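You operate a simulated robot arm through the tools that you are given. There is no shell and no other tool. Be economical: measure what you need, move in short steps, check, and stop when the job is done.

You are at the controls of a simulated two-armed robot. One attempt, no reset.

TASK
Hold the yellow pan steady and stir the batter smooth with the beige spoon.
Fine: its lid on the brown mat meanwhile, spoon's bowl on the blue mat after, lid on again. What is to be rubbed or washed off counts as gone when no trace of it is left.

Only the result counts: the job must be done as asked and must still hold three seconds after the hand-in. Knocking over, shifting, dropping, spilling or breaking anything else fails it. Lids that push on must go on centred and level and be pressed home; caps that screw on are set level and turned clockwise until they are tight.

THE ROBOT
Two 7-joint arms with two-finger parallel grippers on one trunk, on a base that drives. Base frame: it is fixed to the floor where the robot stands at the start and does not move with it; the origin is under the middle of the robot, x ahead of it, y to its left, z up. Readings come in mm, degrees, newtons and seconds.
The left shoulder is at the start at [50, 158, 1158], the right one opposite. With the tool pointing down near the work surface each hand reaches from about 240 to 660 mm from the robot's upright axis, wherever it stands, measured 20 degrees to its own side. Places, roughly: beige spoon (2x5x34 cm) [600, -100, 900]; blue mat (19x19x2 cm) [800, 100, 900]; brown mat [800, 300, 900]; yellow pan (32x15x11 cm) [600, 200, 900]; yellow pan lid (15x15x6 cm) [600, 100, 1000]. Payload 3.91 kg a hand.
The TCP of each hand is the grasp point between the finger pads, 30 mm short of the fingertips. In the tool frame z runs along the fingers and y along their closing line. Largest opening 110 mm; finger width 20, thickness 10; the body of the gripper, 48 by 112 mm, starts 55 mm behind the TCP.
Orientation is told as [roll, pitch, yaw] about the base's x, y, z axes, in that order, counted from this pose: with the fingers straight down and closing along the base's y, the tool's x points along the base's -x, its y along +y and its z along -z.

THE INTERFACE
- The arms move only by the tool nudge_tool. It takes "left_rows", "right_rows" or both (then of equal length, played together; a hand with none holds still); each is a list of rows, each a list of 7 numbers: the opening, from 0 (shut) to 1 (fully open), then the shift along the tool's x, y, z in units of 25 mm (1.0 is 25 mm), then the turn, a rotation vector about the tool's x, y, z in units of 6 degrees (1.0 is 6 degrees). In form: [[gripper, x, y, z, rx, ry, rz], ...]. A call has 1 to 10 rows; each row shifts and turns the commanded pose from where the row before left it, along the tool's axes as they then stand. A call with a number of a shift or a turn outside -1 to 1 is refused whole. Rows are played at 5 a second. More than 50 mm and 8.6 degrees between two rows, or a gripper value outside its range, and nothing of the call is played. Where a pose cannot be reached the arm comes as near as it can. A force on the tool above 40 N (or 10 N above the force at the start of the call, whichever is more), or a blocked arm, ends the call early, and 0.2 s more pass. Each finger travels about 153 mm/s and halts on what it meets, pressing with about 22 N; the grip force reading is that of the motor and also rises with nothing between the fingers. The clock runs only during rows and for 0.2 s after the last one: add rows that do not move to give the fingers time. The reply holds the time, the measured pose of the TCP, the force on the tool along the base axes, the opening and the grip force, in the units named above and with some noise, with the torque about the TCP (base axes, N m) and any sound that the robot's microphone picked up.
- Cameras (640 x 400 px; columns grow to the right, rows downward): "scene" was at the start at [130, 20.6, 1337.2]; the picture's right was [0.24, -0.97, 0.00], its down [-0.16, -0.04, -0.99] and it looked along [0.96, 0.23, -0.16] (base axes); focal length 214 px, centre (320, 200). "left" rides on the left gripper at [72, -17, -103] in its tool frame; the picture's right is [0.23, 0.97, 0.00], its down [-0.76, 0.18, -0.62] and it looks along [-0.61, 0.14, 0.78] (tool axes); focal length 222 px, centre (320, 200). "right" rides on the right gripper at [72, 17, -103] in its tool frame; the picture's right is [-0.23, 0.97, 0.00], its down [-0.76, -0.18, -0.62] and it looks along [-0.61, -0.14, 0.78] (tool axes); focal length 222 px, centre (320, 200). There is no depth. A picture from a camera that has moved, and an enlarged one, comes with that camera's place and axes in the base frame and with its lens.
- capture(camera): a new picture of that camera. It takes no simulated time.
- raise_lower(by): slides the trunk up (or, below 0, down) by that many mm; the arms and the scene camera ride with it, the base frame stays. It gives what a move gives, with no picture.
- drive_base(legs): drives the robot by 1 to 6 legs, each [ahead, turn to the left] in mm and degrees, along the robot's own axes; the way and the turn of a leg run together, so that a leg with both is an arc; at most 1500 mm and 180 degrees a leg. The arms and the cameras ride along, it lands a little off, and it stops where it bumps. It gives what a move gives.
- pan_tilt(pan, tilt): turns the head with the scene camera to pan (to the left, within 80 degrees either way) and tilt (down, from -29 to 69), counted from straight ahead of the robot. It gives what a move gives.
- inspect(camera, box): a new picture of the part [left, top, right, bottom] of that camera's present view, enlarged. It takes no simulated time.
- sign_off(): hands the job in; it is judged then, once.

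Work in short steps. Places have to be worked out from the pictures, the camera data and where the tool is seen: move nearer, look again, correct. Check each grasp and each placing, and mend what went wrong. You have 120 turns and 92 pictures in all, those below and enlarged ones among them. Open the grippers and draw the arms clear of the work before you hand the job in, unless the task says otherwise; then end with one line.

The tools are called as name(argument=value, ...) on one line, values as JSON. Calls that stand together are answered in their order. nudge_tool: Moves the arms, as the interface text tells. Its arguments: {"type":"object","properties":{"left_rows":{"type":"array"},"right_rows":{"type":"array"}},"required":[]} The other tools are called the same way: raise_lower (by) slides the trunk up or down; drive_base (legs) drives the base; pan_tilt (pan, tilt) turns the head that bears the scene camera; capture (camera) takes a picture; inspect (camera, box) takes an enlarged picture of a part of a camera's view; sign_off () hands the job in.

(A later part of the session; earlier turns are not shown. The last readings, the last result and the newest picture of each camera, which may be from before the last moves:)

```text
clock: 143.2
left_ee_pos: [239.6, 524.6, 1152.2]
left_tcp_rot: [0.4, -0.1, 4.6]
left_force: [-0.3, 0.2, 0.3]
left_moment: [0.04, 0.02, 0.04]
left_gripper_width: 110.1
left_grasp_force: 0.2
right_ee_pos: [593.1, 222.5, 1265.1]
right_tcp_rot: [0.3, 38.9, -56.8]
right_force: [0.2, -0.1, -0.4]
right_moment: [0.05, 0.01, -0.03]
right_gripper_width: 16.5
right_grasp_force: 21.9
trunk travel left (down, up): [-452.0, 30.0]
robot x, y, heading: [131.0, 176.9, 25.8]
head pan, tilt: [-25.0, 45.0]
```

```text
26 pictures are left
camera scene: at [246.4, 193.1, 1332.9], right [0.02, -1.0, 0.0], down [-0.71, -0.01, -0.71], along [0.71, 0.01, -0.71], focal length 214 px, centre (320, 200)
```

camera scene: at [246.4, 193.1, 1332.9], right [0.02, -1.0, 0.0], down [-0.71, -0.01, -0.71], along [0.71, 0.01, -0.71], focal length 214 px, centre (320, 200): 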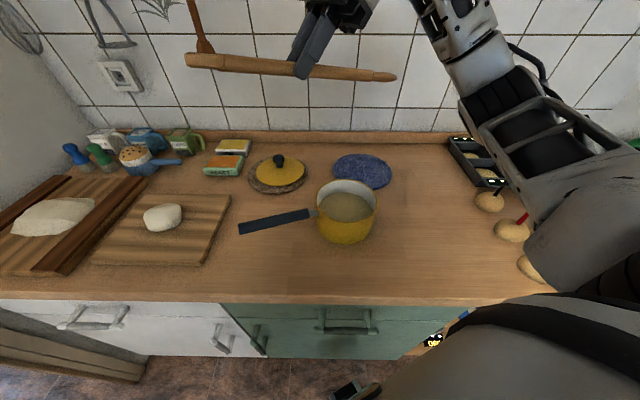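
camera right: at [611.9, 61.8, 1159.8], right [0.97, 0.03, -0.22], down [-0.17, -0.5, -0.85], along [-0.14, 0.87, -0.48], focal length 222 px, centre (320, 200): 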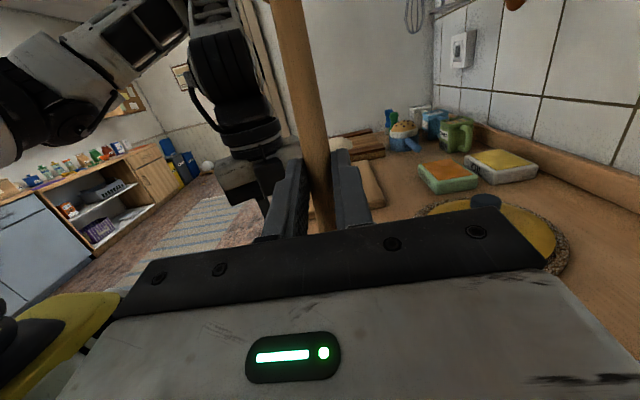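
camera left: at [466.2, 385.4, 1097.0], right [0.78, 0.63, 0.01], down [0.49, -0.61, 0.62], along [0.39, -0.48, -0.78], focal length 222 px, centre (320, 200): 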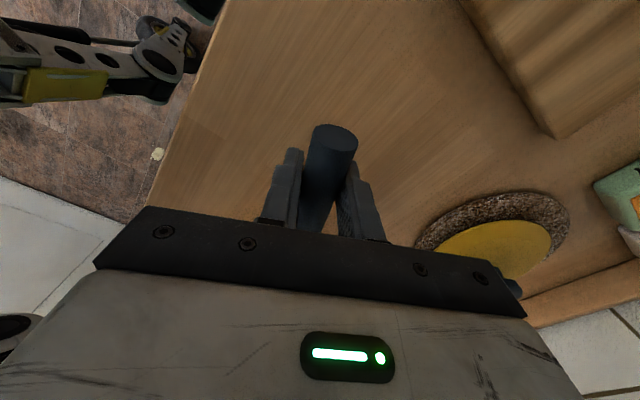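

The spoon is nearly level now. I rotate it about the vertical to yaw ≈ +15 here, high up.

nudge_tool(right_rows=[[0, 0, 0, 0, 0.628, 0, -0.778], [0, 0, 0, 0, 0.628, 0, -0.778], [0, 0, 0, 0, 0.628, 0, -0.778], [0, 0, 0, 0, 0.628, 0, -0.778], [0, 0, 0, 0, 0.628, 0, -0.778], [0, 0, 0, 0, 0.628, 0, -0.778], [0, 0, 0, 0, 0.628, 0, -0.778], [0, 0, 0, 0, 0.628, 0, -0.778], [0, 0, 0, 0, 0.628, 0, -0.778], [0, 0, 0, 0, 0.628, 0, -0.778]])

nudge_tool(right_rows=[[0, 0, 0, 0, 0.628, 0, -0.778], [0, 0, 0, 0, 0.628, 0, -0.778], [0, 0, 0, 0, 0, -0.8, 0]])

```text
clock: 145.4
left_ee_pos: [238.3, 524.3, 1153.4]
left_tcp_rot: [0.4, -0.1, 4.7]
left_force: [0.4, 0.3, -0.6]
left_moment: [-0.02, 0.0, 0.0]
left_gripper_width: 110.1
left_grasp_force: 0.1
right_ee_pos: [581.2, 212.5, 1257.3]
right_tcp_rot: [0.5, 38.7, 3.3]
right_force: [-1.2, -0.1, 0.3]
right_moment: [0.05, 0.02, -0.03]
right_gripper_width: 16.6
right_grasp_force: 21.9
right hand out of reach, approached as far as the arm can: row 10
trunk travel left (down, up): [-452.0, 30.0]
robot x, y, heading: [131.5, 178.4, 26.0]
head pan, tilt: [-25.0, 45.0]
```

```text
clock: 146.2
left_ee_pos: [239.0, 524.7, 1154.0]
left_tcp_rot: [0.4, -0.1, 4.7]
left_force: [-0.3, 0.6, -0.4]
left_moment: [0.0, 0.01, 0.0]
left_gripper_width: 109.8
left_grasp_force: 0.0
right_ee_pos: [567.5, 209.9, 1248.4]
right_tcp_rot: [0.2, 33.8, 15.0]
right_force: [0.2, 0.3, -0.3]
right_moment: [-0.03, -0.01, -0.02]
right_gripper_width: 16.6
right_grasp_force: 21.8
right hand out of reach, approached as far as the arm can: row 1, 2
trunk travel left (down, up): [-452.0, 30.0]
robot x, y, heading: [132.7, 173.1, 26.0]
head pan, tilt: [-25.0, 45.0]
```

Now I carry it right to above its place: grip point ≈ (602,-12), bowl over the blue mat.

nudge_tool(right_rows=[[0, -0.1, -0.89, 0.22, 0, 0, 0], [0, -0.1, -0.89, 0.22, 0, 0, 0], [0, -0.1, -0.89, 0.22, 0, 0, 0], [0, -0.1, -0.89, 0.22, 0, 0, 0], [0, -0.1, -0.89, 0.22, 0, 0, 0], [0, -0.1, -0.89, 0.22, 0, 0, 0], [0, -0.1, -0.89, 0.22, 0, 0, 0], [0, -0.1, -0.89, 0.22, 0, 0, 0], [0, -0.1, -0.89, 0.22, 0, 0, 0], [0, -0.1, -0.89, 0.22, 0, 0, 0]])

capture(camera="scene")

```text
clock: 148.4
left_ee_pos: [238.9, 524.9, 1153.6]
left_tcp_rot: [0.4, -0.2, 4.6]
left_force: [0.1, 0.0, 0.0]
left_moment: [0.0, -0.02, -0.01]
left_gripper_width: 110.0
left_grasp_force: 0.0
right_ee_pos: [615.5, -4.2, 1181.7]
right_tcp_rot: [0.1, 33.8, 15.2]
right_force: [-0.4, -0.9, -1.1]
right_moment: [0.01, 0.02, -0.01]
right_gripper_width: 16.8
right_grasp_force: 22.5
right hand out of reach, approached as far as the arm can: row 10
trunk travel left (down, up): [-452.0, 30.0]
robot x, y, heading: [130.9, 178.1, 25.7]
head pan, tilt: [-25.0, 45.0]
```

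```text
25 pictures are left
camera scene: at [246.7, 192.5, 1332.9], right [0.02, -1.0, 0.0], down [-0.71, -0.01, -0.71], along [0.71, 0.01, -0.71], focal length 214 px, centre (320, 200)
```

scene: 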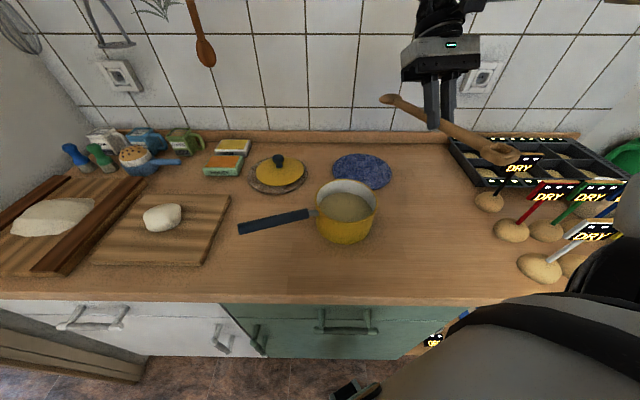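

Bowl will land ~40 mm from the mat centre, well on it. I level the spoon a little more and descend in two stages.

nudge_tool(right_rows=[[0, 0, 0, 0, 0, -0.95, 0], [0, -0.4, 0, 0.75, 0, 0, 0], [0, -0.4, 0, 0.75, 0, 0, 0], [0, -0.4, 0, 0.75, 0, 0, 0], [0, -0.4, 0, 0.75, 0, 0, 0], [0, -0.4, 0, 0.75, 0, 0, 0], [0, -0.4, 0, 0.75, 0, 0, 0], [0, -0.4, 0, 0.75, 0, 0, 0]])

capture(camera="scene")

```text
clock: 150.2
left_ee_pos: [238.8, 525.3, 1152.5]
left_tcp_rot: [0.3, 0.0, 4.7]
left_force: [-0.2, -0.4, 1.1]
left_moment: [0.03, -0.02, 0.01]
left_gripper_width: 109.9
left_grasp_force: 0.0
right_ee_pos: [613.8, -2.9, 1031.9]
right_tcp_rot: [0.1, 28.1, 15.1]
right_force: [0.2, 0.0, -1.2]
right_moment: [0.02, 0.03, 0.02]
right_gripper_width: 16.8
right_grasp_force: 21.7
trunk travel left (down, up): [-452.0, 30.0]
robot x, y, heading: [125.4, 175.4, 25.6]
head pan, tilt: [-25.0, 45.0]
```

```text
24 pictures are left
camera scene: at [246.5, 192.9, 1332.9], right [0.02, -1.0, 0.0], down [-0.71, -0.01, -0.71], along [0.71, 0.01, -0.71], focal length 214 px, centre (320, 200)
```

scene: 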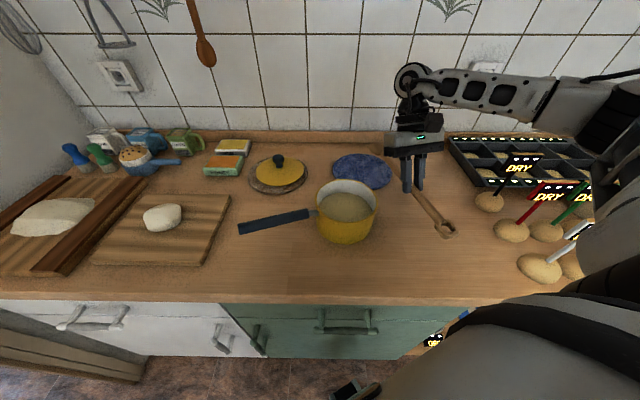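

Clear so far. I go down another 70 mm, then slowly to contact.

nudge_tool(right_rows=[[0, -0.4, 0, 0.75, 0, 0, 0], [0, -0.4, 0, 0.75, 0, 0, 0], [0, -0.4, 0, 0.75, 0, 0, 0], [0, -0.1, 0, 0.19, 0, 0, 0]])

inspect(camera="scene", box=[320, 120, 480, 260])

capture(camera="right")

```text
clock: 151.2
left_ee_pos: [238.3, 524.6, 1153.2]
left_tcp_rot: [0.3, -0.1, 4.7]
left_force: [-0.6, -0.1, 0.0]
left_moment: [-0.01, -0.02, -0.01]
left_gripper_width: 109.7
left_grasp_force: 0.1
right_ee_pos: [613.7, -1.5, 963.4]
right_tcp_rot: [0.1, 28.2, 15.1]
right_force: [0.2, -0.5, -0.4]
right_moment: [-0.01, 0.02, -0.01]
right_gripper_width: 16.6
right_grasp_force: 22.1
trunk travel left (down, up): [-452.0, 30.0]
robot x, y, heading: [127.3, 178.0, 25.9]
head pan, tilt: [-25.0, 45.0]
```

```text
2.86 times, centred on (400, 190) of scene
camera zoom: at [246.3, 193.0, 1332.9], right [0.02, -1.0, 0.0], down [-0.71, -0.01, -0.71], along [0.71, 0.01, -0.71], focal length 613 px, centre (91, 229)
```

zoom: 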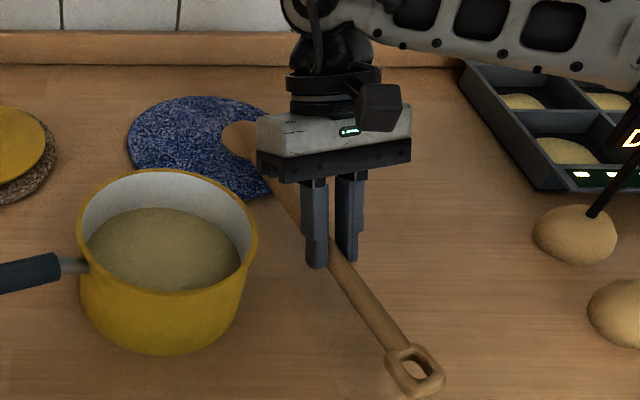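

```text
22 pictures are left
camera right: at [593.9, 8.6, 1089.5], right [-0.06, 0.99, -0.1], down [0.98, 0.08, 0.19], along [0.2, -0.09, -0.98], focal length 222 px, centre (320, 200)
```

right: 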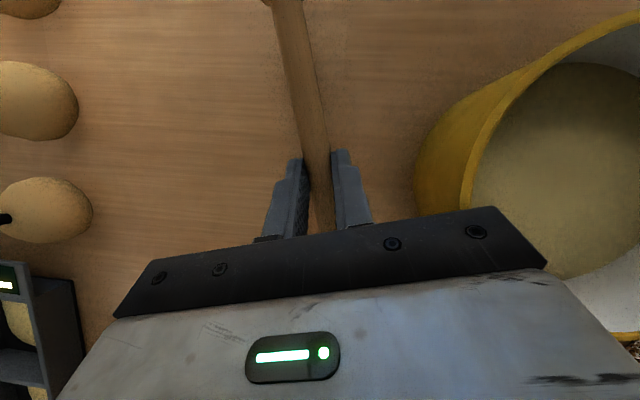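

Bowl ≈ (786,42), over the mat. I lower slowly until contact.

nudge_tool(right_rows=[[0, -0.08, 0, 0.15, 0, 0, 0], [0, -0.08, 0, 0.15, 0, 0, 0], [0, -0.08, 0, 0.15, 0, 0, 0]])

nudge_tool(right_rows=[[0, -0.06, 0, 0.11, 0, 0, 0], [0, -0.06, 0, 0.11, 0, 0, 0]])

```text
clock: 152.0
left_ee_pos: [239.5, 524.8, 1152.1]
left_tcp_rot: [0.4, -0.1, 4.7]
left_force: [-0.5, -0.9, 0.4]
left_moment: [-0.03, -0.02, 0.02]
left_gripper_width: 110.0
left_grasp_force: 0.0
right_ee_pos: [613.1, -3.0, 951.0]
right_tcp_rot: [0.1, 28.1, 15.1]
right_force: [-0.8, -0.2, -0.1]
right_moment: [0.02, 0.04, -0.03]
right_gripper_width: 17.1
right_grasp_force: 22.4
trunk travel left (down, up): [-452.0, 30.0]
robot x, y, heading: [129.8, 172.6, 25.8]
head pan, tilt: [-25.0, 45.0]
```

```text
clock: 152.6
left_ee_pos: [238.3, 524.1, 1153.2]
left_tcp_rot: [0.4, -0.1, 4.6]
left_force: [0.5, 0.6, 0.0]
left_moment: [0.01, 0.0, 0.04]
left_gripper_width: 110.0
left_grasp_force: 0.1
right_ee_pos: [614.3, -2.9, 946.0]
right_tcp_rot: [0.1, 28.1, 15.1]
right_force: [-0.5, -0.6, 3.1]
right_moment: [0.21, -0.49, 0.0]
right_gripper_width: 16.9
right_grasp_force: 22.2
trunk travel left (down, up): [-452.0, 30.0]
robot x, y, heading: [128.1, 176.4, 25.7]
head pan, tilt: [-25.0, 45.0]
```

The bowl rests on the mat (3 N, moment matches). I tip the handle down a little to nearly meet the counter.

nudge_tool(right_rows=[[0, -0.075, 0, 0.14, 0, -0.25, 0], [0, -0.075, 0, 0.14, 0, -0.25, 0]])

inspect(camera="scene", box=[320, 120, 480, 260])

```text
clock: 153.2
left_ee_pos: [238.4, 524.1, 1151.9]
left_tcp_rot: [0.5, -0.1, 4.7]
left_force: [0.2, 0.2, 0.7]
left_moment: [-0.01, 0.01, 0.02]
left_gripper_width: 110.4
left_grasp_force: 0.0
right_ee_pos: [613.8, -2.7, 937.0]
right_tcp_rot: [0.1, 25.2, 15.1]
right_force: [-0.6, 0.1, 1.1]
right_moment: [0.04, -0.09, -0.02]
right_gripper_width: 17.0
right_grasp_force: 22.3
trunk travel left (down, up): [-452.0, 30.0]
robot x, y, heading: [131.6, 178.5, 26.1]
head pan, tilt: [-25.0, 45.0]
```

```text
2.86 times, centred on (400, 190) of scene
camera zoom: at [246.2, 192.9, 1332.9], right [0.02, -1.0, 0.0], down [-0.71, -0.01, -0.71], along [0.71, 0.01, -0.71], focal length 613 px, centre (91, 229)
```

zoom: 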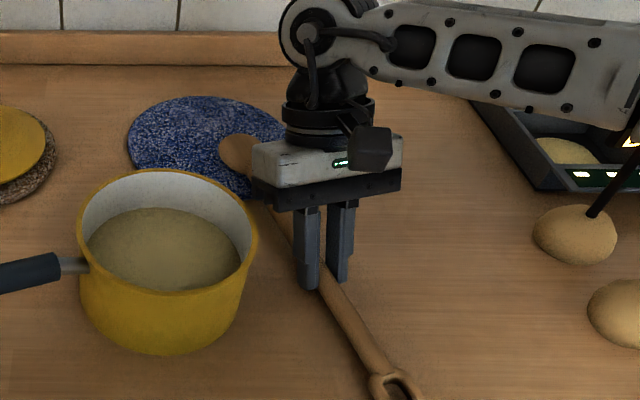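

Spoon lies bowl-on-mat. I open moderately and back out along the fingers.

nudge_tool(right_rows=[[0.2, 0, 0, 0, 0, 0, 0], [0.3, 0, 0, 0, 0, 0, 0], [0.45, 0, 0, 0, 0, 0, 0], [0.45, 0, 0, -0.5, 0, 0, 0], [0.45, 0, 0, -1, 0, 0, 0], [0.45, 0, 0, -1, 0, 0, 0], [0.45, 0.4, 0, -0.8, 0, 0, 0], [0.45, 0.6, 0, -0.8, 0, 0, 0], [0.45, 0.6, 0, -0.8, 0, 0, 0], [0.45, 0.6, 0, -0.8, 0, 0, 0]])

inspect(camera="scene", box=[300, 120, 500, 270])

```text
clock: 155.4
left_ee_pos: [238.3, 525.1, 1153.2]
left_tcp_rot: [0.3, -0.1, 4.7]
left_force: [-0.3, 0.2, 0.7]
left_moment: [0.01, -0.02, -0.01]
left_gripper_width: 109.8
left_grasp_force: 0.1
right_ee_pos: [625.8, -0.4, 1090.5]
right_tcp_rot: [0.2, 25.2, 15.2]
right_force: [1.0, 0.1, 0.4]
right_moment: [-0.02, -0.03, 0.03]
right_gripper_width: 49.4
right_grasp_force: 0.1
trunk travel left (down, up): [-452.0, 30.0]
robot x, y, heading: [125.8, 180.9, 25.9]
head pan, tilt: [-25.0, 45.0]
```

```text
2.67 times, centred on (400, 195) of scene
camera zoom: at [246.0, 193.1, 1332.9], right [0.02, -1.0, 0.0], down [-0.71, -0.01, -0.71], along [0.71, 0.01, -0.71], focal length 572 px, centre (107, 213)
```

zoom: 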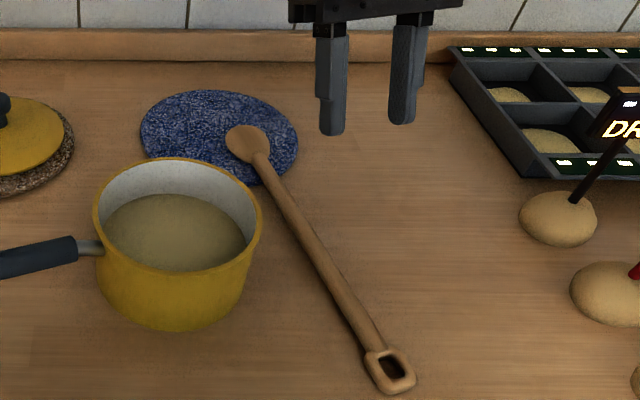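

The spoon lies with its bowl on the blue mat. I raise and retract the right hand before driving.

nudge_tool(right_rows=[[0.45, 0.5, 0, -0.9, 0, 0, 0], [0.45, 0.5, 0, -0.9, 0, 0, 0], [0.45, 0.5, 0, -0.9, 0, -1, 0], [0.45, 0.5, 0, -0.9, 0, -1, 0], [0.45, 0.8, 0, -0.7, 0, -1, 0], [0.45, 1, 0, -0.5, 0, -1, 0], [0.45, 1, 0, 0, 0, 0, 0], [0.45, 1, 0, 0, 0, 0, 0], [0.45, 1, 0, 0, 0, 0, 0], [0.45, 1, 0, 0, 0, 0, 0]])

drive_base(legs=[[-80, 0], [0, -54], [84, 0]])

pan_tilt(pan=30, tilt=45)

capture(camera="scene")

```text
clock: 157.6
left_ee_pos: [238.2, 523.9, 1152.9]
left_tcp_rot: [0.5, -0.2, 4.7]
left_force: [-0.6, 0.2, 0.0]
left_moment: [0.05, 0.03, 0.02]
left_gripper_width: 109.9
left_grasp_force: 0.2
right_ee_pos: [492.6, -6.8, 1221.5]
right_tcp_rot: [0.1, 1.2, 15.0]
right_force: [0.0, -0.7, -0.3]
right_moment: [0.01, 0.0, -0.03]
right_gripper_width: 49.2
right_grasp_force: 0.1
right hand out of reach, approached as far as the arm can: row 8, 9, 10
trunk travel left (down, up): [-452.0, 30.0]
robot x, y, heading: [129.7, 176.2, 26.1]
head pan, tilt: [-25.0, 45.0]
```

```text
clock: 161.7
left_ee_pos: [475.3, 219.7, 1151.5]
left_tcp_rot: [0.3, -0.2, -49.2]
left_force: [0.3, -1.0, 0.6]
left_moment: [0.01, 0.02, -0.01]
left_gripper_width: 109.9
left_grasp_force: 0.1
right_ee_pos: [197.0, -299.5, 1220.7]
right_tcp_rot: [0.1, 1.1, -38.7]
right_force: [0.3, -0.3, -1.0]
right_moment: [-0.02, 0.05, 0.02]
right_gripper_width: 49.6
right_grasp_force: 0.0
trunk travel left (down, up): [-452.0, 30.0]
robot x, y, heading: [131.5, 104.3, -27.9]
head pan, tilt: [-25.0, 45.0]
```

```text
clock: 163.0
left_ee_pos: [475.5, 219.2, 1152.0]
left_tcp_rot: [0.4, -0.1, -49.1]
left_force: [-0.1, 0.9, 0.6]
left_moment: [-0.02, -0.03, 0.0]
left_gripper_width: 109.9
left_grasp_force: 0.1
right_ee_pos: [197.7, -299.0, 1220.2]
right_tcp_rot: [0.1, 1.2, -38.7]
right_force: [0.0, 0.1, -0.7]
right_moment: [0.0, 0.01, 0.01]
right_gripper_width: 49.3
right_grasp_force: 0.1
trunk travel left (down, up): [-452.0, 30.0]
robot x, y, heading: [127.9, 102.3, -27.8]
head pan, tilt: [30.0, 45.0]
```

```text
19 pictures are left
camera scene: at [245.4, 85.0, 1332.9], right [0.04, -1.0, 0.0], down [-0.71, -0.03, -0.71], along [0.71, 0.03, -0.71], focal length 214 px, centre (320, 200)
```

scene: 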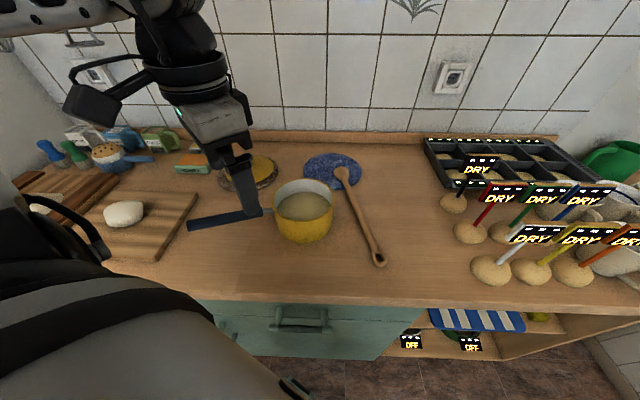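

Stance restored. I turn the left hand back to yaw −27 and take it toward the lid.

nudge_tool(left_rows=[[1, 0, 0, 0, 0, 0, -0.92], [1, 0, 0, 0, 0, 0, -0.92], [1, 0, 0, 0, 0, 0, -0.92], [1, 0, 0, 0, 0, 0, -0.92], [1, -0.2, 1, 0, 0, 0, 0], [1, -0.2, 1, 0, 0, 0, 0], [1, -0.3, 1, 0, 0, 0, 0], [1, -0.4, 1, 0, 0, 0, 0], [1, -0.6, 0.96, 0, 0, 0, 0], [1, -0.6, 0.96, 0, 0, 0, 0]])

nudge_tool(left_rows=[[1, -0.6, 0.8, 0.7, 0, 0, 0], [1, -0.6, 0.8, 0.7, 0, 0, 0], [1, -0.9, 0.2, 0.7, 0, 0, 0], [1, -0.9, 0.1, 0.7, 0, 0, 0]])

capture(camera="left")

```text
clock: 165.2
left_ee_pos: [594.9, 326.0, 1153.9]
left_tcp_rot: [0.4, -0.2, -27.0]
left_force: [-0.6, 0.9, -1.3]
left_moment: [0.0, -0.01, 0.01]
left_gripper_width: 110.0
left_grasp_force: 0.0
right_ee_pos: [197.0, -298.6, 1221.6]
right_tcp_rot: [0.1, 1.2, -38.8]
right_force: [0.6, -0.3, 0.3]
right_moment: [0.01, 0.0, -0.02]
right_gripper_width: 49.4
right_grasp_force: 0.1
trunk travel left (down, up): [-452.0, 30.0]
robot x, y, heading: [128.9, 103.7, -27.9]
head pan, tilt: [30.0, 45.0]
```

```text
clock: 166.2
left_ee_pos: [685.0, 335.3, 1083.2]
left_tcp_rot: [0.2, -0.2, -27.0]
left_force: [0.5, -0.2, -0.1]
left_moment: [-0.02, 0.05, -0.02]
left_gripper_width: 110.0
left_grasp_force: 0.0
right_ee_pos: [197.9, -298.9, 1220.1]
right_tcp_rot: [0.1, 1.2, -38.7]
right_force: [0.4, 0.0, 0.7]
right_moment: [0.01, 0.0, -0.01]
right_gripper_width: 49.4
right_grasp_force: 0.1
trunk travel left (down, up): [-452.0, 30.0]
robot x, y, heading: [128.4, 104.1, -28.1]
head pan, tilt: [30.0, 45.0]
```

```text
18 pictures are left
camera left: at [611.3, 352.1, 1184.7], right [0.24, 0.97, 0.0], down [0.76, -0.19, 0.63], along [0.61, -0.15, -0.78], focal length 222 px, centre (320, 200)
```

left: 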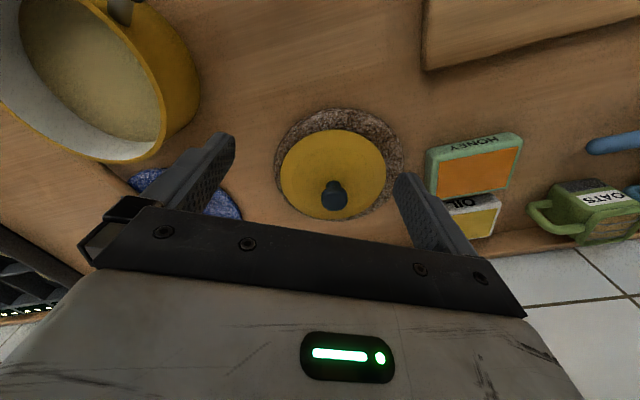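

Knob at ≈ (777,330), and the batter looks smooth from here too. I drive the last few mm forward, apply the same small outward tilt and move above the knob.

drive_base(legs=[[6, 0]])

nudge_tool(left_rows=[[1, 0, 0, 0.4, -0.45, -0.21, 0], [1, 0, 0, 0.4, -0.45, -0.21, 0], [1, -0.8, 0.36, 0.45, 0, 0, 0], [1, -0.8, 0.36, 0.45, 0, 0, 0], [1, -0.8, 0.36, 0.45, 0, 0, 0], [1, -0.7, 0.3, 0.45, 0, 0, 0]])

capture(camera="left")

```text
clock: 166.9
left_ee_pos: [689.3, 332.2, 1083.5]
left_tcp_rot: [0.3, -0.1, -27.0]
left_force: [0.2, -0.9, -0.1]
left_moment: [0.01, -0.02, -0.02]
left_gripper_width: 109.9
left_grasp_force: 0.1
right_ee_pos: [201.8, -301.9, 1220.2]
right_tcp_rot: [0.1, 1.2, -38.7]
right_force: [0.4, 0.9, 0.9]
right_moment: [0.01, 0.01, -0.01]
right_gripper_width: 49.5
right_grasp_force: 0.0
trunk travel left (down, up): [-452.0, 30.0]
robot x, y, heading: [132.0, 98.5, -27.8]
head pan, tilt: [30.0, 45.0]
```

```text
clock: 168.3
left_ee_pos: [773.3, 328.1, 1027.1]
left_tcp_rot: [5.7, -2.7, -27.7]
left_force: [-1.1, -0.2, 0.3]
left_moment: [0.02, 0.01, -0.01]
left_gripper_width: 109.9
left_grasp_force: 0.0
left hand out of reach, approached as far as the arm can: row 6
right_ee_pos: [203.2, -301.5, 1220.1]
right_tcp_rot: [0.1, 1.2, -38.7]
right_force: [-0.4, -0.8, 0.2]
right_moment: [-0.01, -0.01, 0.01]
right_gripper_width: 49.3
right_grasp_force: 0.1
trunk travel left (down, up): [-452.0, 30.0]
robot x, y, heading: [132.7, 102.0, -27.9]
head pan, tilt: [30.0, 45.0]
```

```text
17 pictures are left
camera left: at [693.6, 339.3, 1123.1], right [0.25, 0.97, 0.08], down [0.7, -0.24, 0.67], along [0.67, -0.11, -0.73], focal length 222 px, centre (320, 200)
```

left: 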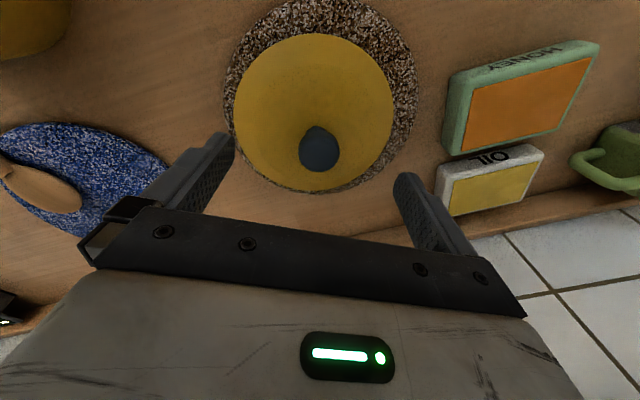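

Knob at ≈(780,329), inside the fingers. I descend to z≈978 along the tool and close.

nudge_tool(left_rows=[[1, 0, 0, 0.7, 0, 0, 0], [1, 0, 0, 0.7, 0, 0, 0], [1, 0, 0, 0.5, 0, 0, 0]])

inspect(camera="scene", box=[170, 100, 330, 200])

```text
clock: 169.1
left_ee_pos: [779.9, 331.4, 977.8]
left_tcp_rot: [5.9, -2.9, -27.0]
left_force: [0.7, -0.4, 0.1]
left_moment: [-0.03, 0.0, -0.02]
left_gripper_width: 110.1
left_grasp_force: 0.0
right_ee_pos: [202.2, -301.9, 1220.8]
right_tcp_rot: [0.1, 1.2, -38.7]
right_force: [-0.4, 0.9, 0.3]
right_moment: [0.02, -0.03, -0.01]
right_gripper_width: 49.6
right_grasp_force: 0.1
trunk travel left (down, up): [-452.0, 30.0]
robot x, y, heading: [137.5, 97.6, -27.8]
head pan, tilt: [30.0, 45.0]
```

```text
4.00 times, centred on (250, 150) of scene
camera zoom: at [250.8, 82.4, 1332.9], right [0.04, -1.0, 0.0], down [-0.71, -0.03, -0.71], along [0.71, 0.03, -0.71], focal length 858 px, centre (600, 400)
```

zoom: 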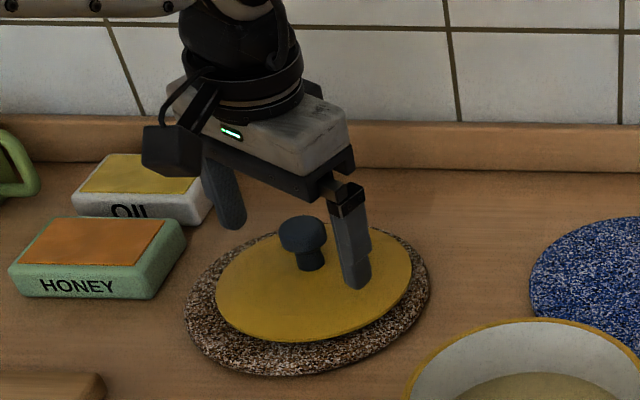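

nudge_tool(left_rows=[[0.5, 0, 0, 0, 0, 0, 0], [0.35, 0, 0, 0, 0, 0, 0], [0, 0, 0, 0, 0, 0, 0], [0, 0, 0, 0, 0, 0, 0], [0, 0, 0, 0, 0, 0, 0]])

inspect(camera="scene", box=[170, 100, 330, 200])

```text
clock: 170.3
left_ee_pos: [777.5, 332.5, 980.3]
left_tcp_rot: [5.8, -2.8, -27.1]
left_force: [0.7, -0.1, 0.6]
left_moment: [-0.18, 0.06, -0.01]
left_gripper_width: 33.7
left_grasp_force: 21.7
right_ee_pos: [201.6, -302.2, 1220.6]
right_tcp_rot: [0.1, 1.1, -38.7]
right_force: [0.0, 0.1, 0.0]
right_moment: [-0.01, 0.04, -0.03]
right_gripper_width: 49.6
right_grasp_force: 0.0
trunk travel left (down, up): [-452.0, 30.0]
robot x, y, heading: [135.3, 100.8, -28.2]
head pan, tilt: [30.0, 45.0]
```

```text
4.00 times, centred on (250, 150) of scene
camera zoom: at [250.6, 82.2, 1333.0], right [0.04, -1.0, 0.0], down [-0.71, -0.03, -0.71], along [0.71, 0.03, -0.71], focal length 858 px, centre (600, 400)
```

zoom: 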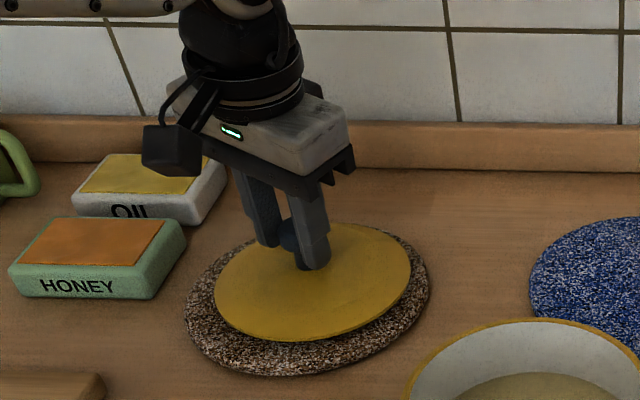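

Gripped (33.7 mm). I lift 90 mm and check the lid's attitude.

nudge_tool(left_rows=[[0, 0, 0, -0.3, 0, 0, 0], [0, 0, 0, -0.6, 0, 0, 0], [0, 0, 0, -0.9, 0, 0, 0], [0, 0, 0, -0.9, 0, 0, 0], [0, 0, 0, -0.9, 0, 0, 0]])

nudge_tool(left_rows=[[0, 0.27, -0.8, 0, 0, 0, 0], [0, 0.27, -0.9, 0, 0, 0, 0], [0, 0.27, -0.9, 0, 0, 0, 0], [0, 0.27, -0.9, 0, 0, 0, 0], [0, 0.27, -0.9, 0, 0, 0, 0], [0, 0.27, -0.9, 0, 0, 0, 0], [0, 0.27, -0.9, 0, 0, 0, 0], [0, 0.27, -0.9, 0, 0, 0, 0]])

capture(camera="scene")

```text
clock: 171.5
left_ee_pos: [773.4, 327.4, 1069.7]
left_tcp_rot: [5.8, -2.7, -27.1]
left_force: [-1.0, -0.1, -1.7]
left_moment: [-0.01, 0.02, 0.0]
left_gripper_width: 32.3
left_grasp_force: 22.1
right_ee_pos: [202.3, -302.1, 1220.1]
right_tcp_rot: [0.2, 1.1, -38.7]
right_force: [-0.1, 0.9, -0.5]
right_moment: [-0.01, -0.03, 0.0]
right_gripper_width: 49.6
right_grasp_force: 0.2
trunk travel left (down, up): [-452.0, 30.0]
robot x, y, heading: [136.7, 100.4, -27.9]
head pan, tilt: [30.0, 45.0]
```

```text
clock: 173.3
left_ee_pos: [646.0, 195.9, 1051.1]
left_tcp_rot: [5.7, -3.0, -26.9]
left_force: [1.8, 1.9, 10.0]
left_moment: [-0.54, -0.4, 0.17]
left_gripper_width: 32.6
left_grasp_force: 21.8
right_ee_pos: [201.4, -302.0, 1220.9]
right_tcp_rot: [0.2, 1.1, -38.7]
right_force: [-0.9, -0.5, 0.0]
right_moment: [0.0, -0.03, -0.01]
right_gripper_width: 49.4
right_grasp_force: 0.0
trunk travel left (down, up): [-452.0, 30.0]
robot x, y, heading: [134.5, 102.0, -27.7]
head pan, tilt: [30.0, 45.0]
```

```text
14 pictures are left
camera scene: at [249.8, 82.2, 1333.2], right [0.04, -1.0, 0.0], down [-0.71, -0.03, -0.71], along [0.71, 0.03, -0.71], focal length 214 px, centre (320, 200)
```

scene: 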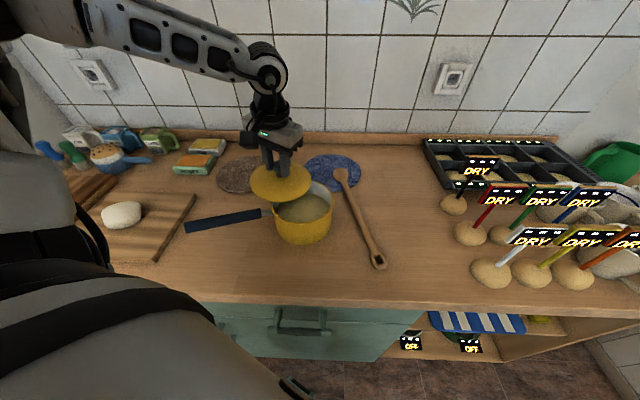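

The tilted tool axis let the lid sink onto the rim (10 N). I raise it straight up at once and check the pan.

nudge_tool(left_rows=[[0, 0, 0.05, -0.6, 0, 0, 0], [0, 0, 0.05, -0.8, 0, 0, 0]])

inspect(camera="scene", box=[170, 120, 410, 270])

```text
clock: 173.9
left_ee_pos: [642.6, 196.3, 1084.7]
left_tcp_rot: [5.7, -2.7, -27.1]
left_force: [-0.7, -0.2, -2.7]
left_moment: [0.01, 0.01, -0.02]
left_gripper_width: 32.4
left_grasp_force: 22.3
right_ee_pos: [202.8, -302.2, 1219.5]
right_tcp_rot: [0.1, 1.1, -38.7]
right_force: [0.9, -0.2, -0.9]
right_moment: [-0.01, 0.02, -0.01]
right_gripper_width: 49.6
right_grasp_force: 0.1
trunk travel left (down, up): [-452.0, 30.0]
robot x, y, heading: [134.9, 99.0, -27.8]
head pan, tilt: [30.0, 45.0]
```

```text
2.67 times, centred on (290, 195) of scene
camera zoom: at [250.7, 82.4, 1332.9], right [0.04, -1.0, 0.0], down [-0.71, -0.03, -0.71], along [0.71, 0.03, -0.71], focal length 572 px, centre (400, 213)
```

zoom: 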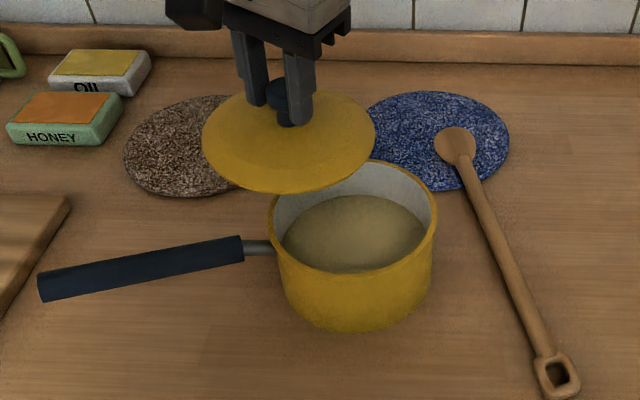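

The pan has not moved (centre ≈ (597,137)) and the lid hangs level. I move over the pan centre keeping height.

nudge_tool(left_rows=[[0, 0.15, -0.75, -0.1, 0, 0, 0], [0, 0.15, -0.75, -0.1, 0, 0, 0], [0, 0.15, -0.75, -0.1, 0, 0, 0], [0, 0.15, -0.75, -0.1, 0, 0, 0]])

inspect(camera="scene", box=[220, 120, 380, 270])

```text
clock: 174.9
left_ee_pos: [595.9, 133.6, 1086.8]
left_tcp_rot: [5.7, -2.7, -27.1]
left_force: [0.0, 0.5, -1.4]
left_moment: [-0.03, 0.02, 0.01]
left_gripper_width: 32.5
left_grasp_force: 21.6
right_ee_pos: [202.6, -303.3, 1219.3]
right_tcp_rot: [0.1, 1.2, -38.6]
right_force: [-0.5, -0.2, -0.2]
right_moment: [0.02, 0.0, -0.06]
right_gripper_width: 49.5
right_grasp_force: 0.2
trunk travel left (down, up): [-452.0, 30.0]
robot x, y, heading: [135.3, 98.8, -27.6]
head pan, tilt: [30.0, 45.0]
```

```text
2.67 times, centred on (300, 195) of scene
camera zoom: at [250.7, 82.0, 1332.9], right [0.04, -1.0, 0.0], down [-0.71, -0.03, -0.71], along [0.71, 0.03, -0.71], focal length 572 px, centre (373, 213)
```

zoom: 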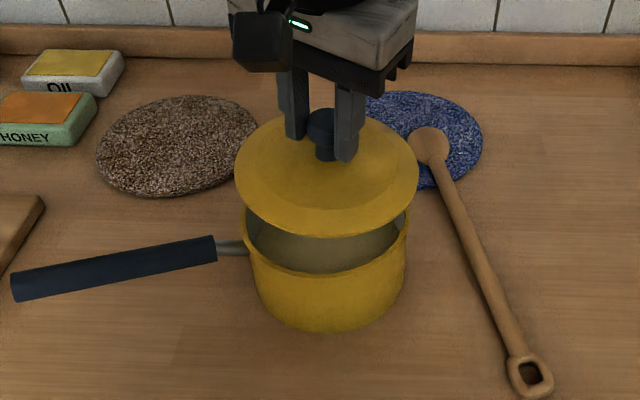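

Lid is ~4 mm low in y relative to the pan centre. I correct it and lower to ~10 mm above the seat.

nudge_tool(left_rows=[[0, 0.06, 0.125, 0, 0, 0, 0], [0, 0.02, -0.047, 0.4, 0, 0, 0], [0, 0.02, -0.047, 0.4, 0, 0, 0], [0, 0.02, -0.047, 0.3, 0, 0, 0]])

inspect(camera="scene", box=[240, 140, 360, 260])

```text
clock: 175.9
left_ee_pos: [595.6, 138.0, 1060.3]
left_tcp_rot: [5.7, -2.9, -27.1]
left_force: [0.0, -0.1, -2.1]
left_moment: [0.01, 0.0, 0.01]
left_gripper_width: 32.3
left_grasp_force: 22.1
right_ee_pos: [201.8, -301.1, 1220.2]
right_tcp_rot: [0.0, 1.2, -38.7]
right_force: [0.0, 0.3, -0.2]
right_moment: [-0.01, -0.02, -0.01]
right_gripper_width: 49.5
right_grasp_force: 0.0
trunk travel left (down, up): [-452.0, 30.0]
robot x, y, heading: [136.6, 101.0, -27.8]
head pan, tilt: [30.0, 45.0]
```

```text
3.33 times, centred on (300, 200) of scene
camera zoom: at [250.9, 82.3, 1332.9], right [0.04, -1.0, 0.0], down [-0.71, -0.03, -0.71], along [0.71, 0.03, -0.71], focal length 715 px, centre (387, 200)
```

zoom: 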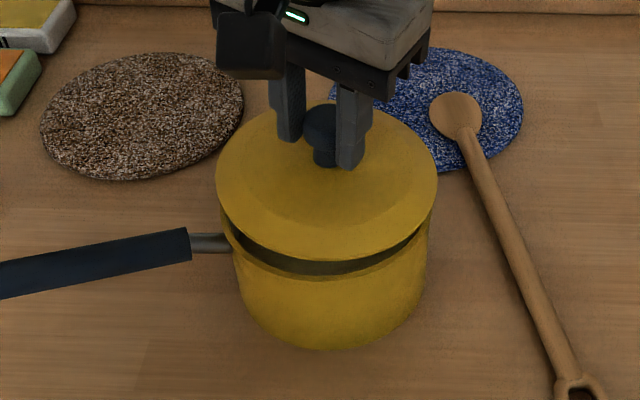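

Nearly aligned. I trim 1.5 mm and lower toward the seat in small steps.

nudge_tool(left_rows=[[0, 0, -0.055, 0.2, 0, 0, 0], [0, 0.01, -0.04, 0.2, 0, 0, 0]])

nudge_tool(left_rows=[[0, 0.01, -0.015, 0.15, 0, 0, 0]])

inspect(camera="scene", box=[250, 150, 350, 250])

```text
clock: 176.5
left_ee_pos: [595.7, 136.0, 1049.0]
left_tcp_rot: [5.7, -2.5, -27.1]
left_force: [0.6, -0.6, -1.9]
left_moment: [-0.01, 0.03, 0.0]
left_gripper_width: 32.4
left_grasp_force: 22.1
right_ee_pos: [202.7, -301.2, 1219.6]
right_tcp_rot: [0.1, 1.2, -38.7]
right_force: [-0.2, -0.4, 0.0]
right_moment: [0.04, 0.0, -0.01]
right_gripper_width: 49.5
right_grasp_force: 0.1
trunk travel left (down, up): [-452.0, 30.0]
robot x, y, heading: [136.7, 97.0, -27.8]
head pan, tilt: [30.0, 45.0]
```

```text
clock: 176.9
left_ee_pos: [594.4, 136.2, 1045.2]
left_tcp_rot: [5.7, -3.0, -27.0]
left_force: [0.8, 3.1, 8.1]
left_moment: [-0.33, 0.09, 0.14]
left_gripper_width: 32.2
left_grasp_force: 22.0
right_ee_pos: [202.0, -301.6, 1221.4]
right_tcp_rot: [0.1, 1.1, -38.7]
right_force: [-0.1, -0.1, -0.5]
right_moment: [-0.03, -0.02, 0.01]
right_gripper_width: 49.7
right_grasp_force: 0.0
trunk travel left (down, up): [-452.0, 30.0]
robot x, y, heading: [130.6, 97.4, -27.9]
head pan, tilt: [30.0, 45.0]
```

```text
4.00 times, centred on (300, 200) of scene
camera zoom: at [250.0, 83.0, 1333.3], right [0.04, -1.0, 0.0], down [-0.71, -0.03, -0.71], along [0.71, 0.03, -0.71], focal length 858 px, centre (400, 200)
```

zoom: 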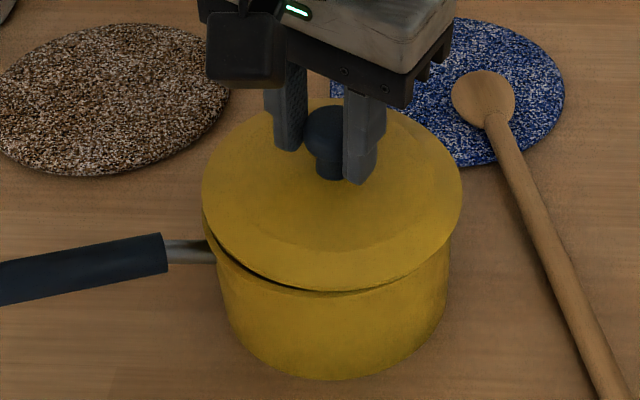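

The lid touches only on the right: it took on the hand's 6° tilt. I lift it slightly and undo the hand's tilt.

nudge_tool(left_rows=[[0, 0, 0, -0.5, 0, 0, 0], [0, 0, 0, 0, 0.48, 0.22, 0], [0, 0, 0, 0, 0.48, 0.22, 0]])

inspect(camera="scene", box=[250, 150, 350, 250])

```text
clock: 177.7
left_ee_pos: [593.3, 135.2, 1055.2]
left_tcp_rot: [-0.1, 0.0, -27.0]
left_force: [-0.3, -0.3, -2.6]
left_moment: [0.0, 0.01, 0.01]
left_gripper_width: 32.4
left_grasp_force: 22.2
right_ee_pos: [202.3, -301.5, 1219.5]
right_tcp_rot: [0.0, 1.2, -38.6]
right_force: [0.7, 0.2, 0.2]
right_moment: [0.03, -0.01, 0.01]
right_gripper_width: 49.8
right_grasp_force: 0.1
trunk travel left (down, up): [-452.0, 30.0]
robot x, y, heading: [133.1, 96.5, -27.9]
head pan, tilt: [30.0, 45.0]
```

```text
4.00 times, centred on (300, 200) of scene
camera zoom: at [250.7, 82.4, 1332.9], right [0.04, -1.0, 0.0], down [-0.71, -0.03, -0.71], along [0.71, 0.03, -0.71], focal length 858 px, centre (400, 200)
```

zoom: 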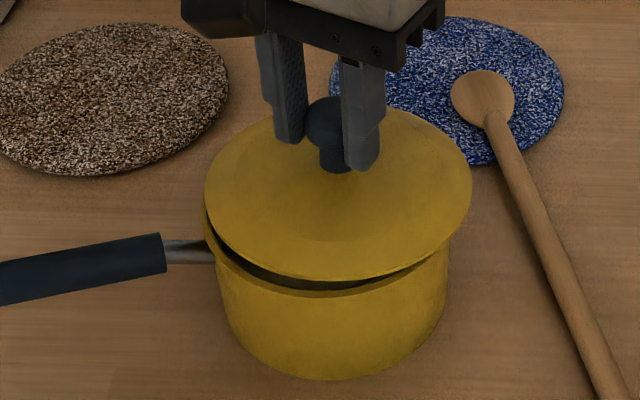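

I check the lid's attitude relative to the hand with the wrist camera (compare with the first, level carry: lid columns 219–419, knob (320,172)).

capture(camera="left")

```text
8 pictures are left
camera left: at [520.4, 153.2, 1158.0], right [0.24, 0.97, 0.0], down [0.76, -0.19, 0.62], along [0.61, -0.15, -0.78], focal length 222 px, centre (320, 200)
```

left: 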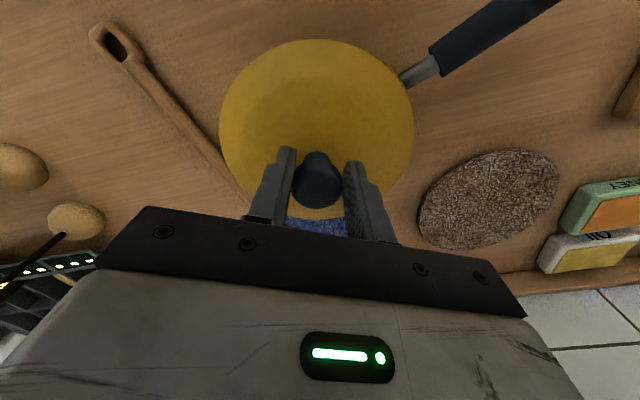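

The lid is level across but its near side is ~4° high (it pivoted about the finger axis). I pitch the hand −3.6°, shift 3 mm left and look.

nudge_tool(left_rows=[[0, 0, 0, 0, 0, -0.6, 0], [0, 0.05, 0.13, 0, 0, 0, 0], [0, 0, 0, 0.15, 0, 0, 0]])

inspect(camera="scene", box=[250, 150, 350, 250])

```text
clock: 178.5
left_ee_pos: [594.2, 137.0, 1053.1]
left_tcp_rot: [-0.1, -3.7, -27.0]
left_force: [0.2, -0.9, -1.8]
left_moment: [0.04, 0.03, -0.03]
left_gripper_width: 32.7
left_grasp_force: 22.1
right_ee_pos: [202.2, -301.5, 1220.8]
right_tcp_rot: [0.1, 1.2, -38.7]
right_force: [0.3, -0.3, 0.3]
right_moment: [0.01, 0.01, 0.0]
right_gripper_width: 49.6
right_grasp_force: 0.1
trunk travel left (down, up): [-452.0, 30.0]
robot x, y, heading: [133.4, 97.6, -28.0]
head pan, tilt: [30.0, 45.0]
```

```text
4.00 times, centred on (300, 200) of scene
camera zoom: at [250.8, 82.3, 1332.9], right [0.04, -1.0, 0.0], down [-0.71, -0.03, -0.71], along [0.71, 0.03, -0.71], focal length 858 px, centre (400, 200)
```

zoom: 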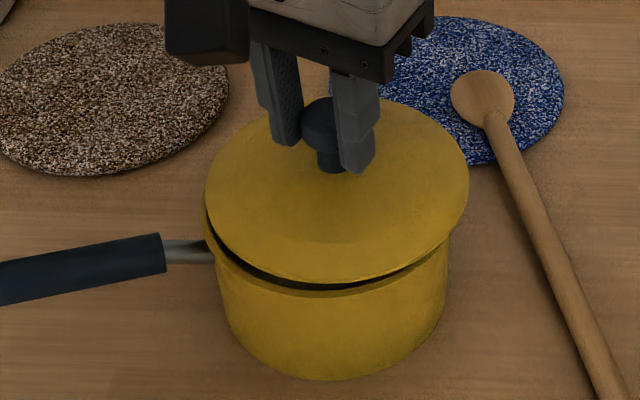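

Comparing lid and rim edges, the lid sits ~5.5 mm too far right; front-back is fine. I shift it left by that amount and lower 5 mm.

nudge_tool(left_rows=[[0, 0.1, 0.196, 0, 0, 0, 0], [0, 0, 0, 0.2, 0, 0, 0]])

inspect(camera="scene", box=[250, 150, 350, 250])

```text
clock: 179.1
left_ee_pos: [593.7, 143.0, 1047.0]
left_tcp_rot: [-0.1, -3.8, -27.1]
left_force: [-0.2, 0.1, -1.8]
left_moment: [0.05, 0.03, 0.01]
left_gripper_width: 32.3
left_grasp_force: 22.1
right_ee_pos: [202.2, -301.6, 1221.8]
right_tcp_rot: [0.0, 1.2, -38.7]
right_force: [-0.4, -0.2, 0.3]
right_moment: [0.04, 0.0, -0.02]
right_gripper_width: 49.5
right_grasp_force: 0.1
trunk travel left (down, up): [-452.0, 30.0]
robot x, y, heading: [135.5, 98.9, -28.0]
head pan, tilt: [30.0, 45.0]
```

```text
4.00 times, centred on (300, 200) of scene
camera zoom: at [250.9, 82.2, 1332.9], right [0.04, -1.0, 0.0], down [-0.71, -0.03, -0.71], along [0.71, 0.03, -0.71], focal length 858 px, centre (400, 200)
```

zoom: 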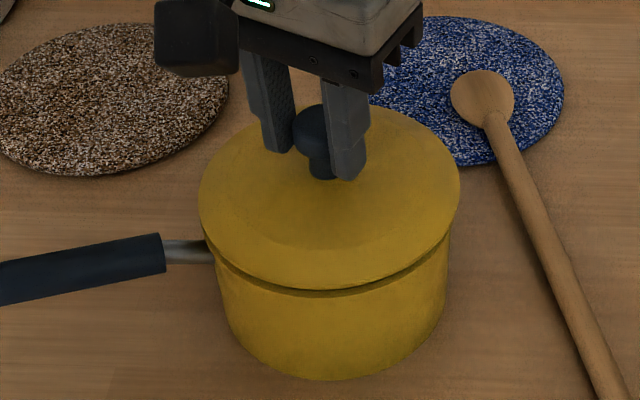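

Now centred and level, just above the rim. I lower in 2 mm steps to contact.

nudge_tool(left_rows=[[0, 0, 0, 0.1, 0, 0, 0], [0, 0, 0, 0.08, 0, 0, 0]])

```text
clock: 179.7
left_ee_pos: [595.4, 144.3, 1042.0]
left_tcp_rot: [-0.2, -3.7, -27.0]
left_force: [-0.1, 0.6, -1.3]
left_moment: [-0.01, 0.0, -0.01]
left_gripper_width: 32.3
left_grasp_force: 22.4
right_ee_pos: [202.3, -301.7, 1220.3]
right_tcp_rot: [0.1, 1.2, -38.8]
right_force: [0.1, 0.0, 0.7]
right_moment: [-0.03, 0.0, 0.0]
right_gripper_width: 49.5
right_grasp_force: 0.0
trunk travel left (down, up): [-452.0, 30.0]
robot x, y, heading: [134.9, 100.6, -27.7]
head pan, tilt: [30.0, 45.0]
```

nudge_tool(left_rows=[[0, 0, 0, 0.08, 0, 0, 0], [0, 0, 0, 0.08, 0, 0, 0]])

```text
clock: 180.3
left_ee_pos: [593.8, 143.3, 1039.3]
left_tcp_rot: [-0.1, -4.0, -26.9]
left_force: [0.3, -2.4, 10.0]
left_moment: [0.15, 0.36, 0.03]
left_gripper_width: 32.5
left_grasp_force: 22.1
right_ee_pos: [202.4, -302.2, 1221.0]
right_tcp_rot: [0.2, 1.2, -38.7]
right_force: [0.0, 0.8, 0.4]
right_moment: [0.0, 0.0, 0.01]
right_gripper_width: 49.6
right_grasp_force: 0.1
trunk travel left (down, up): [-452.0, 30.0]
robot x, y, heading: [137.0, 101.0, -27.6]
head pan, tilt: [30.0, 45.0]
```

Contact at 10 N; I look at the seam.

inspect(camera="scene", box=[250, 150, 350, 250])

```text
4.00 times, centred on (300, 200) of scene
camera zoom: at [249.9, 82.0, 1333.2], right [0.04, -1.0, 0.0], down [-0.71, -0.03, -0.71], along [0.71, 0.03, -0.71], focal length 858 px, centre (400, 200)
```

zoom: 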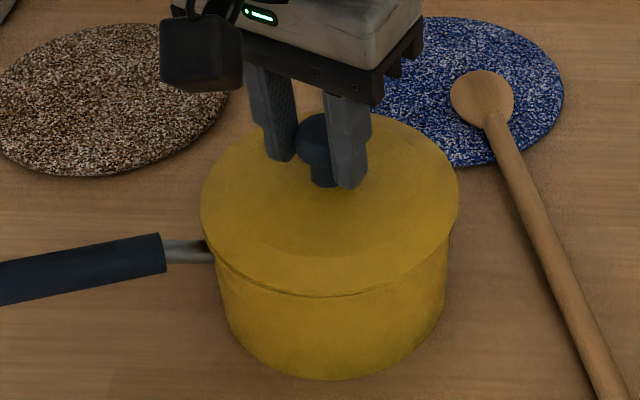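

It looks seated. I press down to ~25–30 N, then release.

nudge_tool(left_rows=[[0, 0, 0, 0.1, 0, 0, 0], [0, 0, 0, 0.1, 0, 0, 0], [0, 0, 0, 0, 0, 0, 0]])

nudge_tool(left_rows=[[0.35, 0, 0, -0.1, 0, 0, 0], [0.5, 0, 0, 0, 0, 0, 0], [0.8, 0, 0, 0, 0, 0, 0], [0.8, 0, 0, -1, 0, 0, 0], [0.8, 0, 0, -1, 0, 0, 0], [0, 0, 0, 0, 0, 0.6, 0], [0, 0, 0, 0, 0, 0, 0], [0, 0, 0, 0, 0, 0, 0], [0, 0, 0, 0, 0, 0, 0]])

inspect(camera="scene", box=[240, 130, 360, 250])

```text
clock: 181.1
left_ee_pos: [594.6, 141.9, 1035.0]
left_tcp_rot: [-0.1, -4.0, -27.0]
left_force: [1.3, -0.7, 17.2]
left_moment: [-0.05, -0.23, 0.06]
left_gripper_width: 32.7
left_grasp_force: 21.9
right_ee_pos: [201.7, -302.8, 1221.6]
right_tcp_rot: [0.2, 1.1, -38.8]
right_force: [0.0, -0.4, -0.3]
right_moment: [0.01, 0.02, 0.0]
right_gripper_width: 49.0
right_grasp_force: 0.0
trunk travel left (down, up): [-452.0, 30.0]
robot x, y, heading: [132.7, 101.2, -28.0]
head pan, tilt: [30.0, 45.0]
```

```text
clock: 183.1
left_ee_pos: [592.6, 143.9, 1085.6]
left_tcp_rot: [-0.1, 0.0, -27.1]
left_force: [0.3, 1.1, 0.7]
left_moment: [0.01, 0.0, 0.01]
left_gripper_width: 0.0
left_grasp_force: 21.7
right_ee_pos: [202.8, -301.1, 1220.9]
right_tcp_rot: [0.2, 1.2, -38.7]
right_force: [-0.8, -0.1, 0.2]
right_moment: [0.0, 0.01, 0.0]
right_gripper_width: 49.1
right_grasp_force: 0.1
trunk travel left (down, up): [-452.0, 30.0]
robot x, y, heading: [132.2, 97.1, -27.9]
head pan, tilt: [30.0, 45.0]
```

```text
3.33 times, centred on (300, 190) of scene
camera zoom: at [250.6, 82.3, 1332.9], right [0.04, -1.0, 0.0], down [-0.71, -0.03, -0.71], along [0.71, 0.03, -0.71], focal length 715 px, centre (387, 233)
```

zoom: 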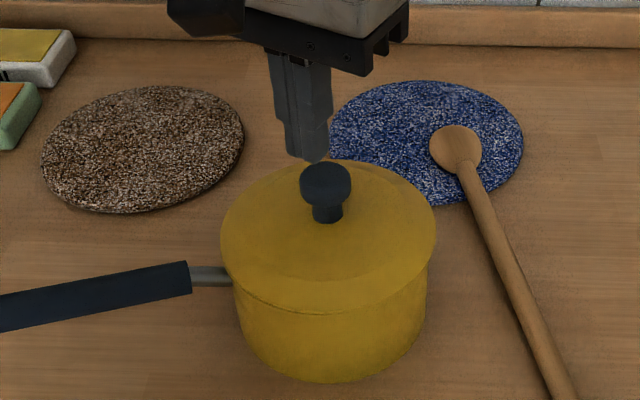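

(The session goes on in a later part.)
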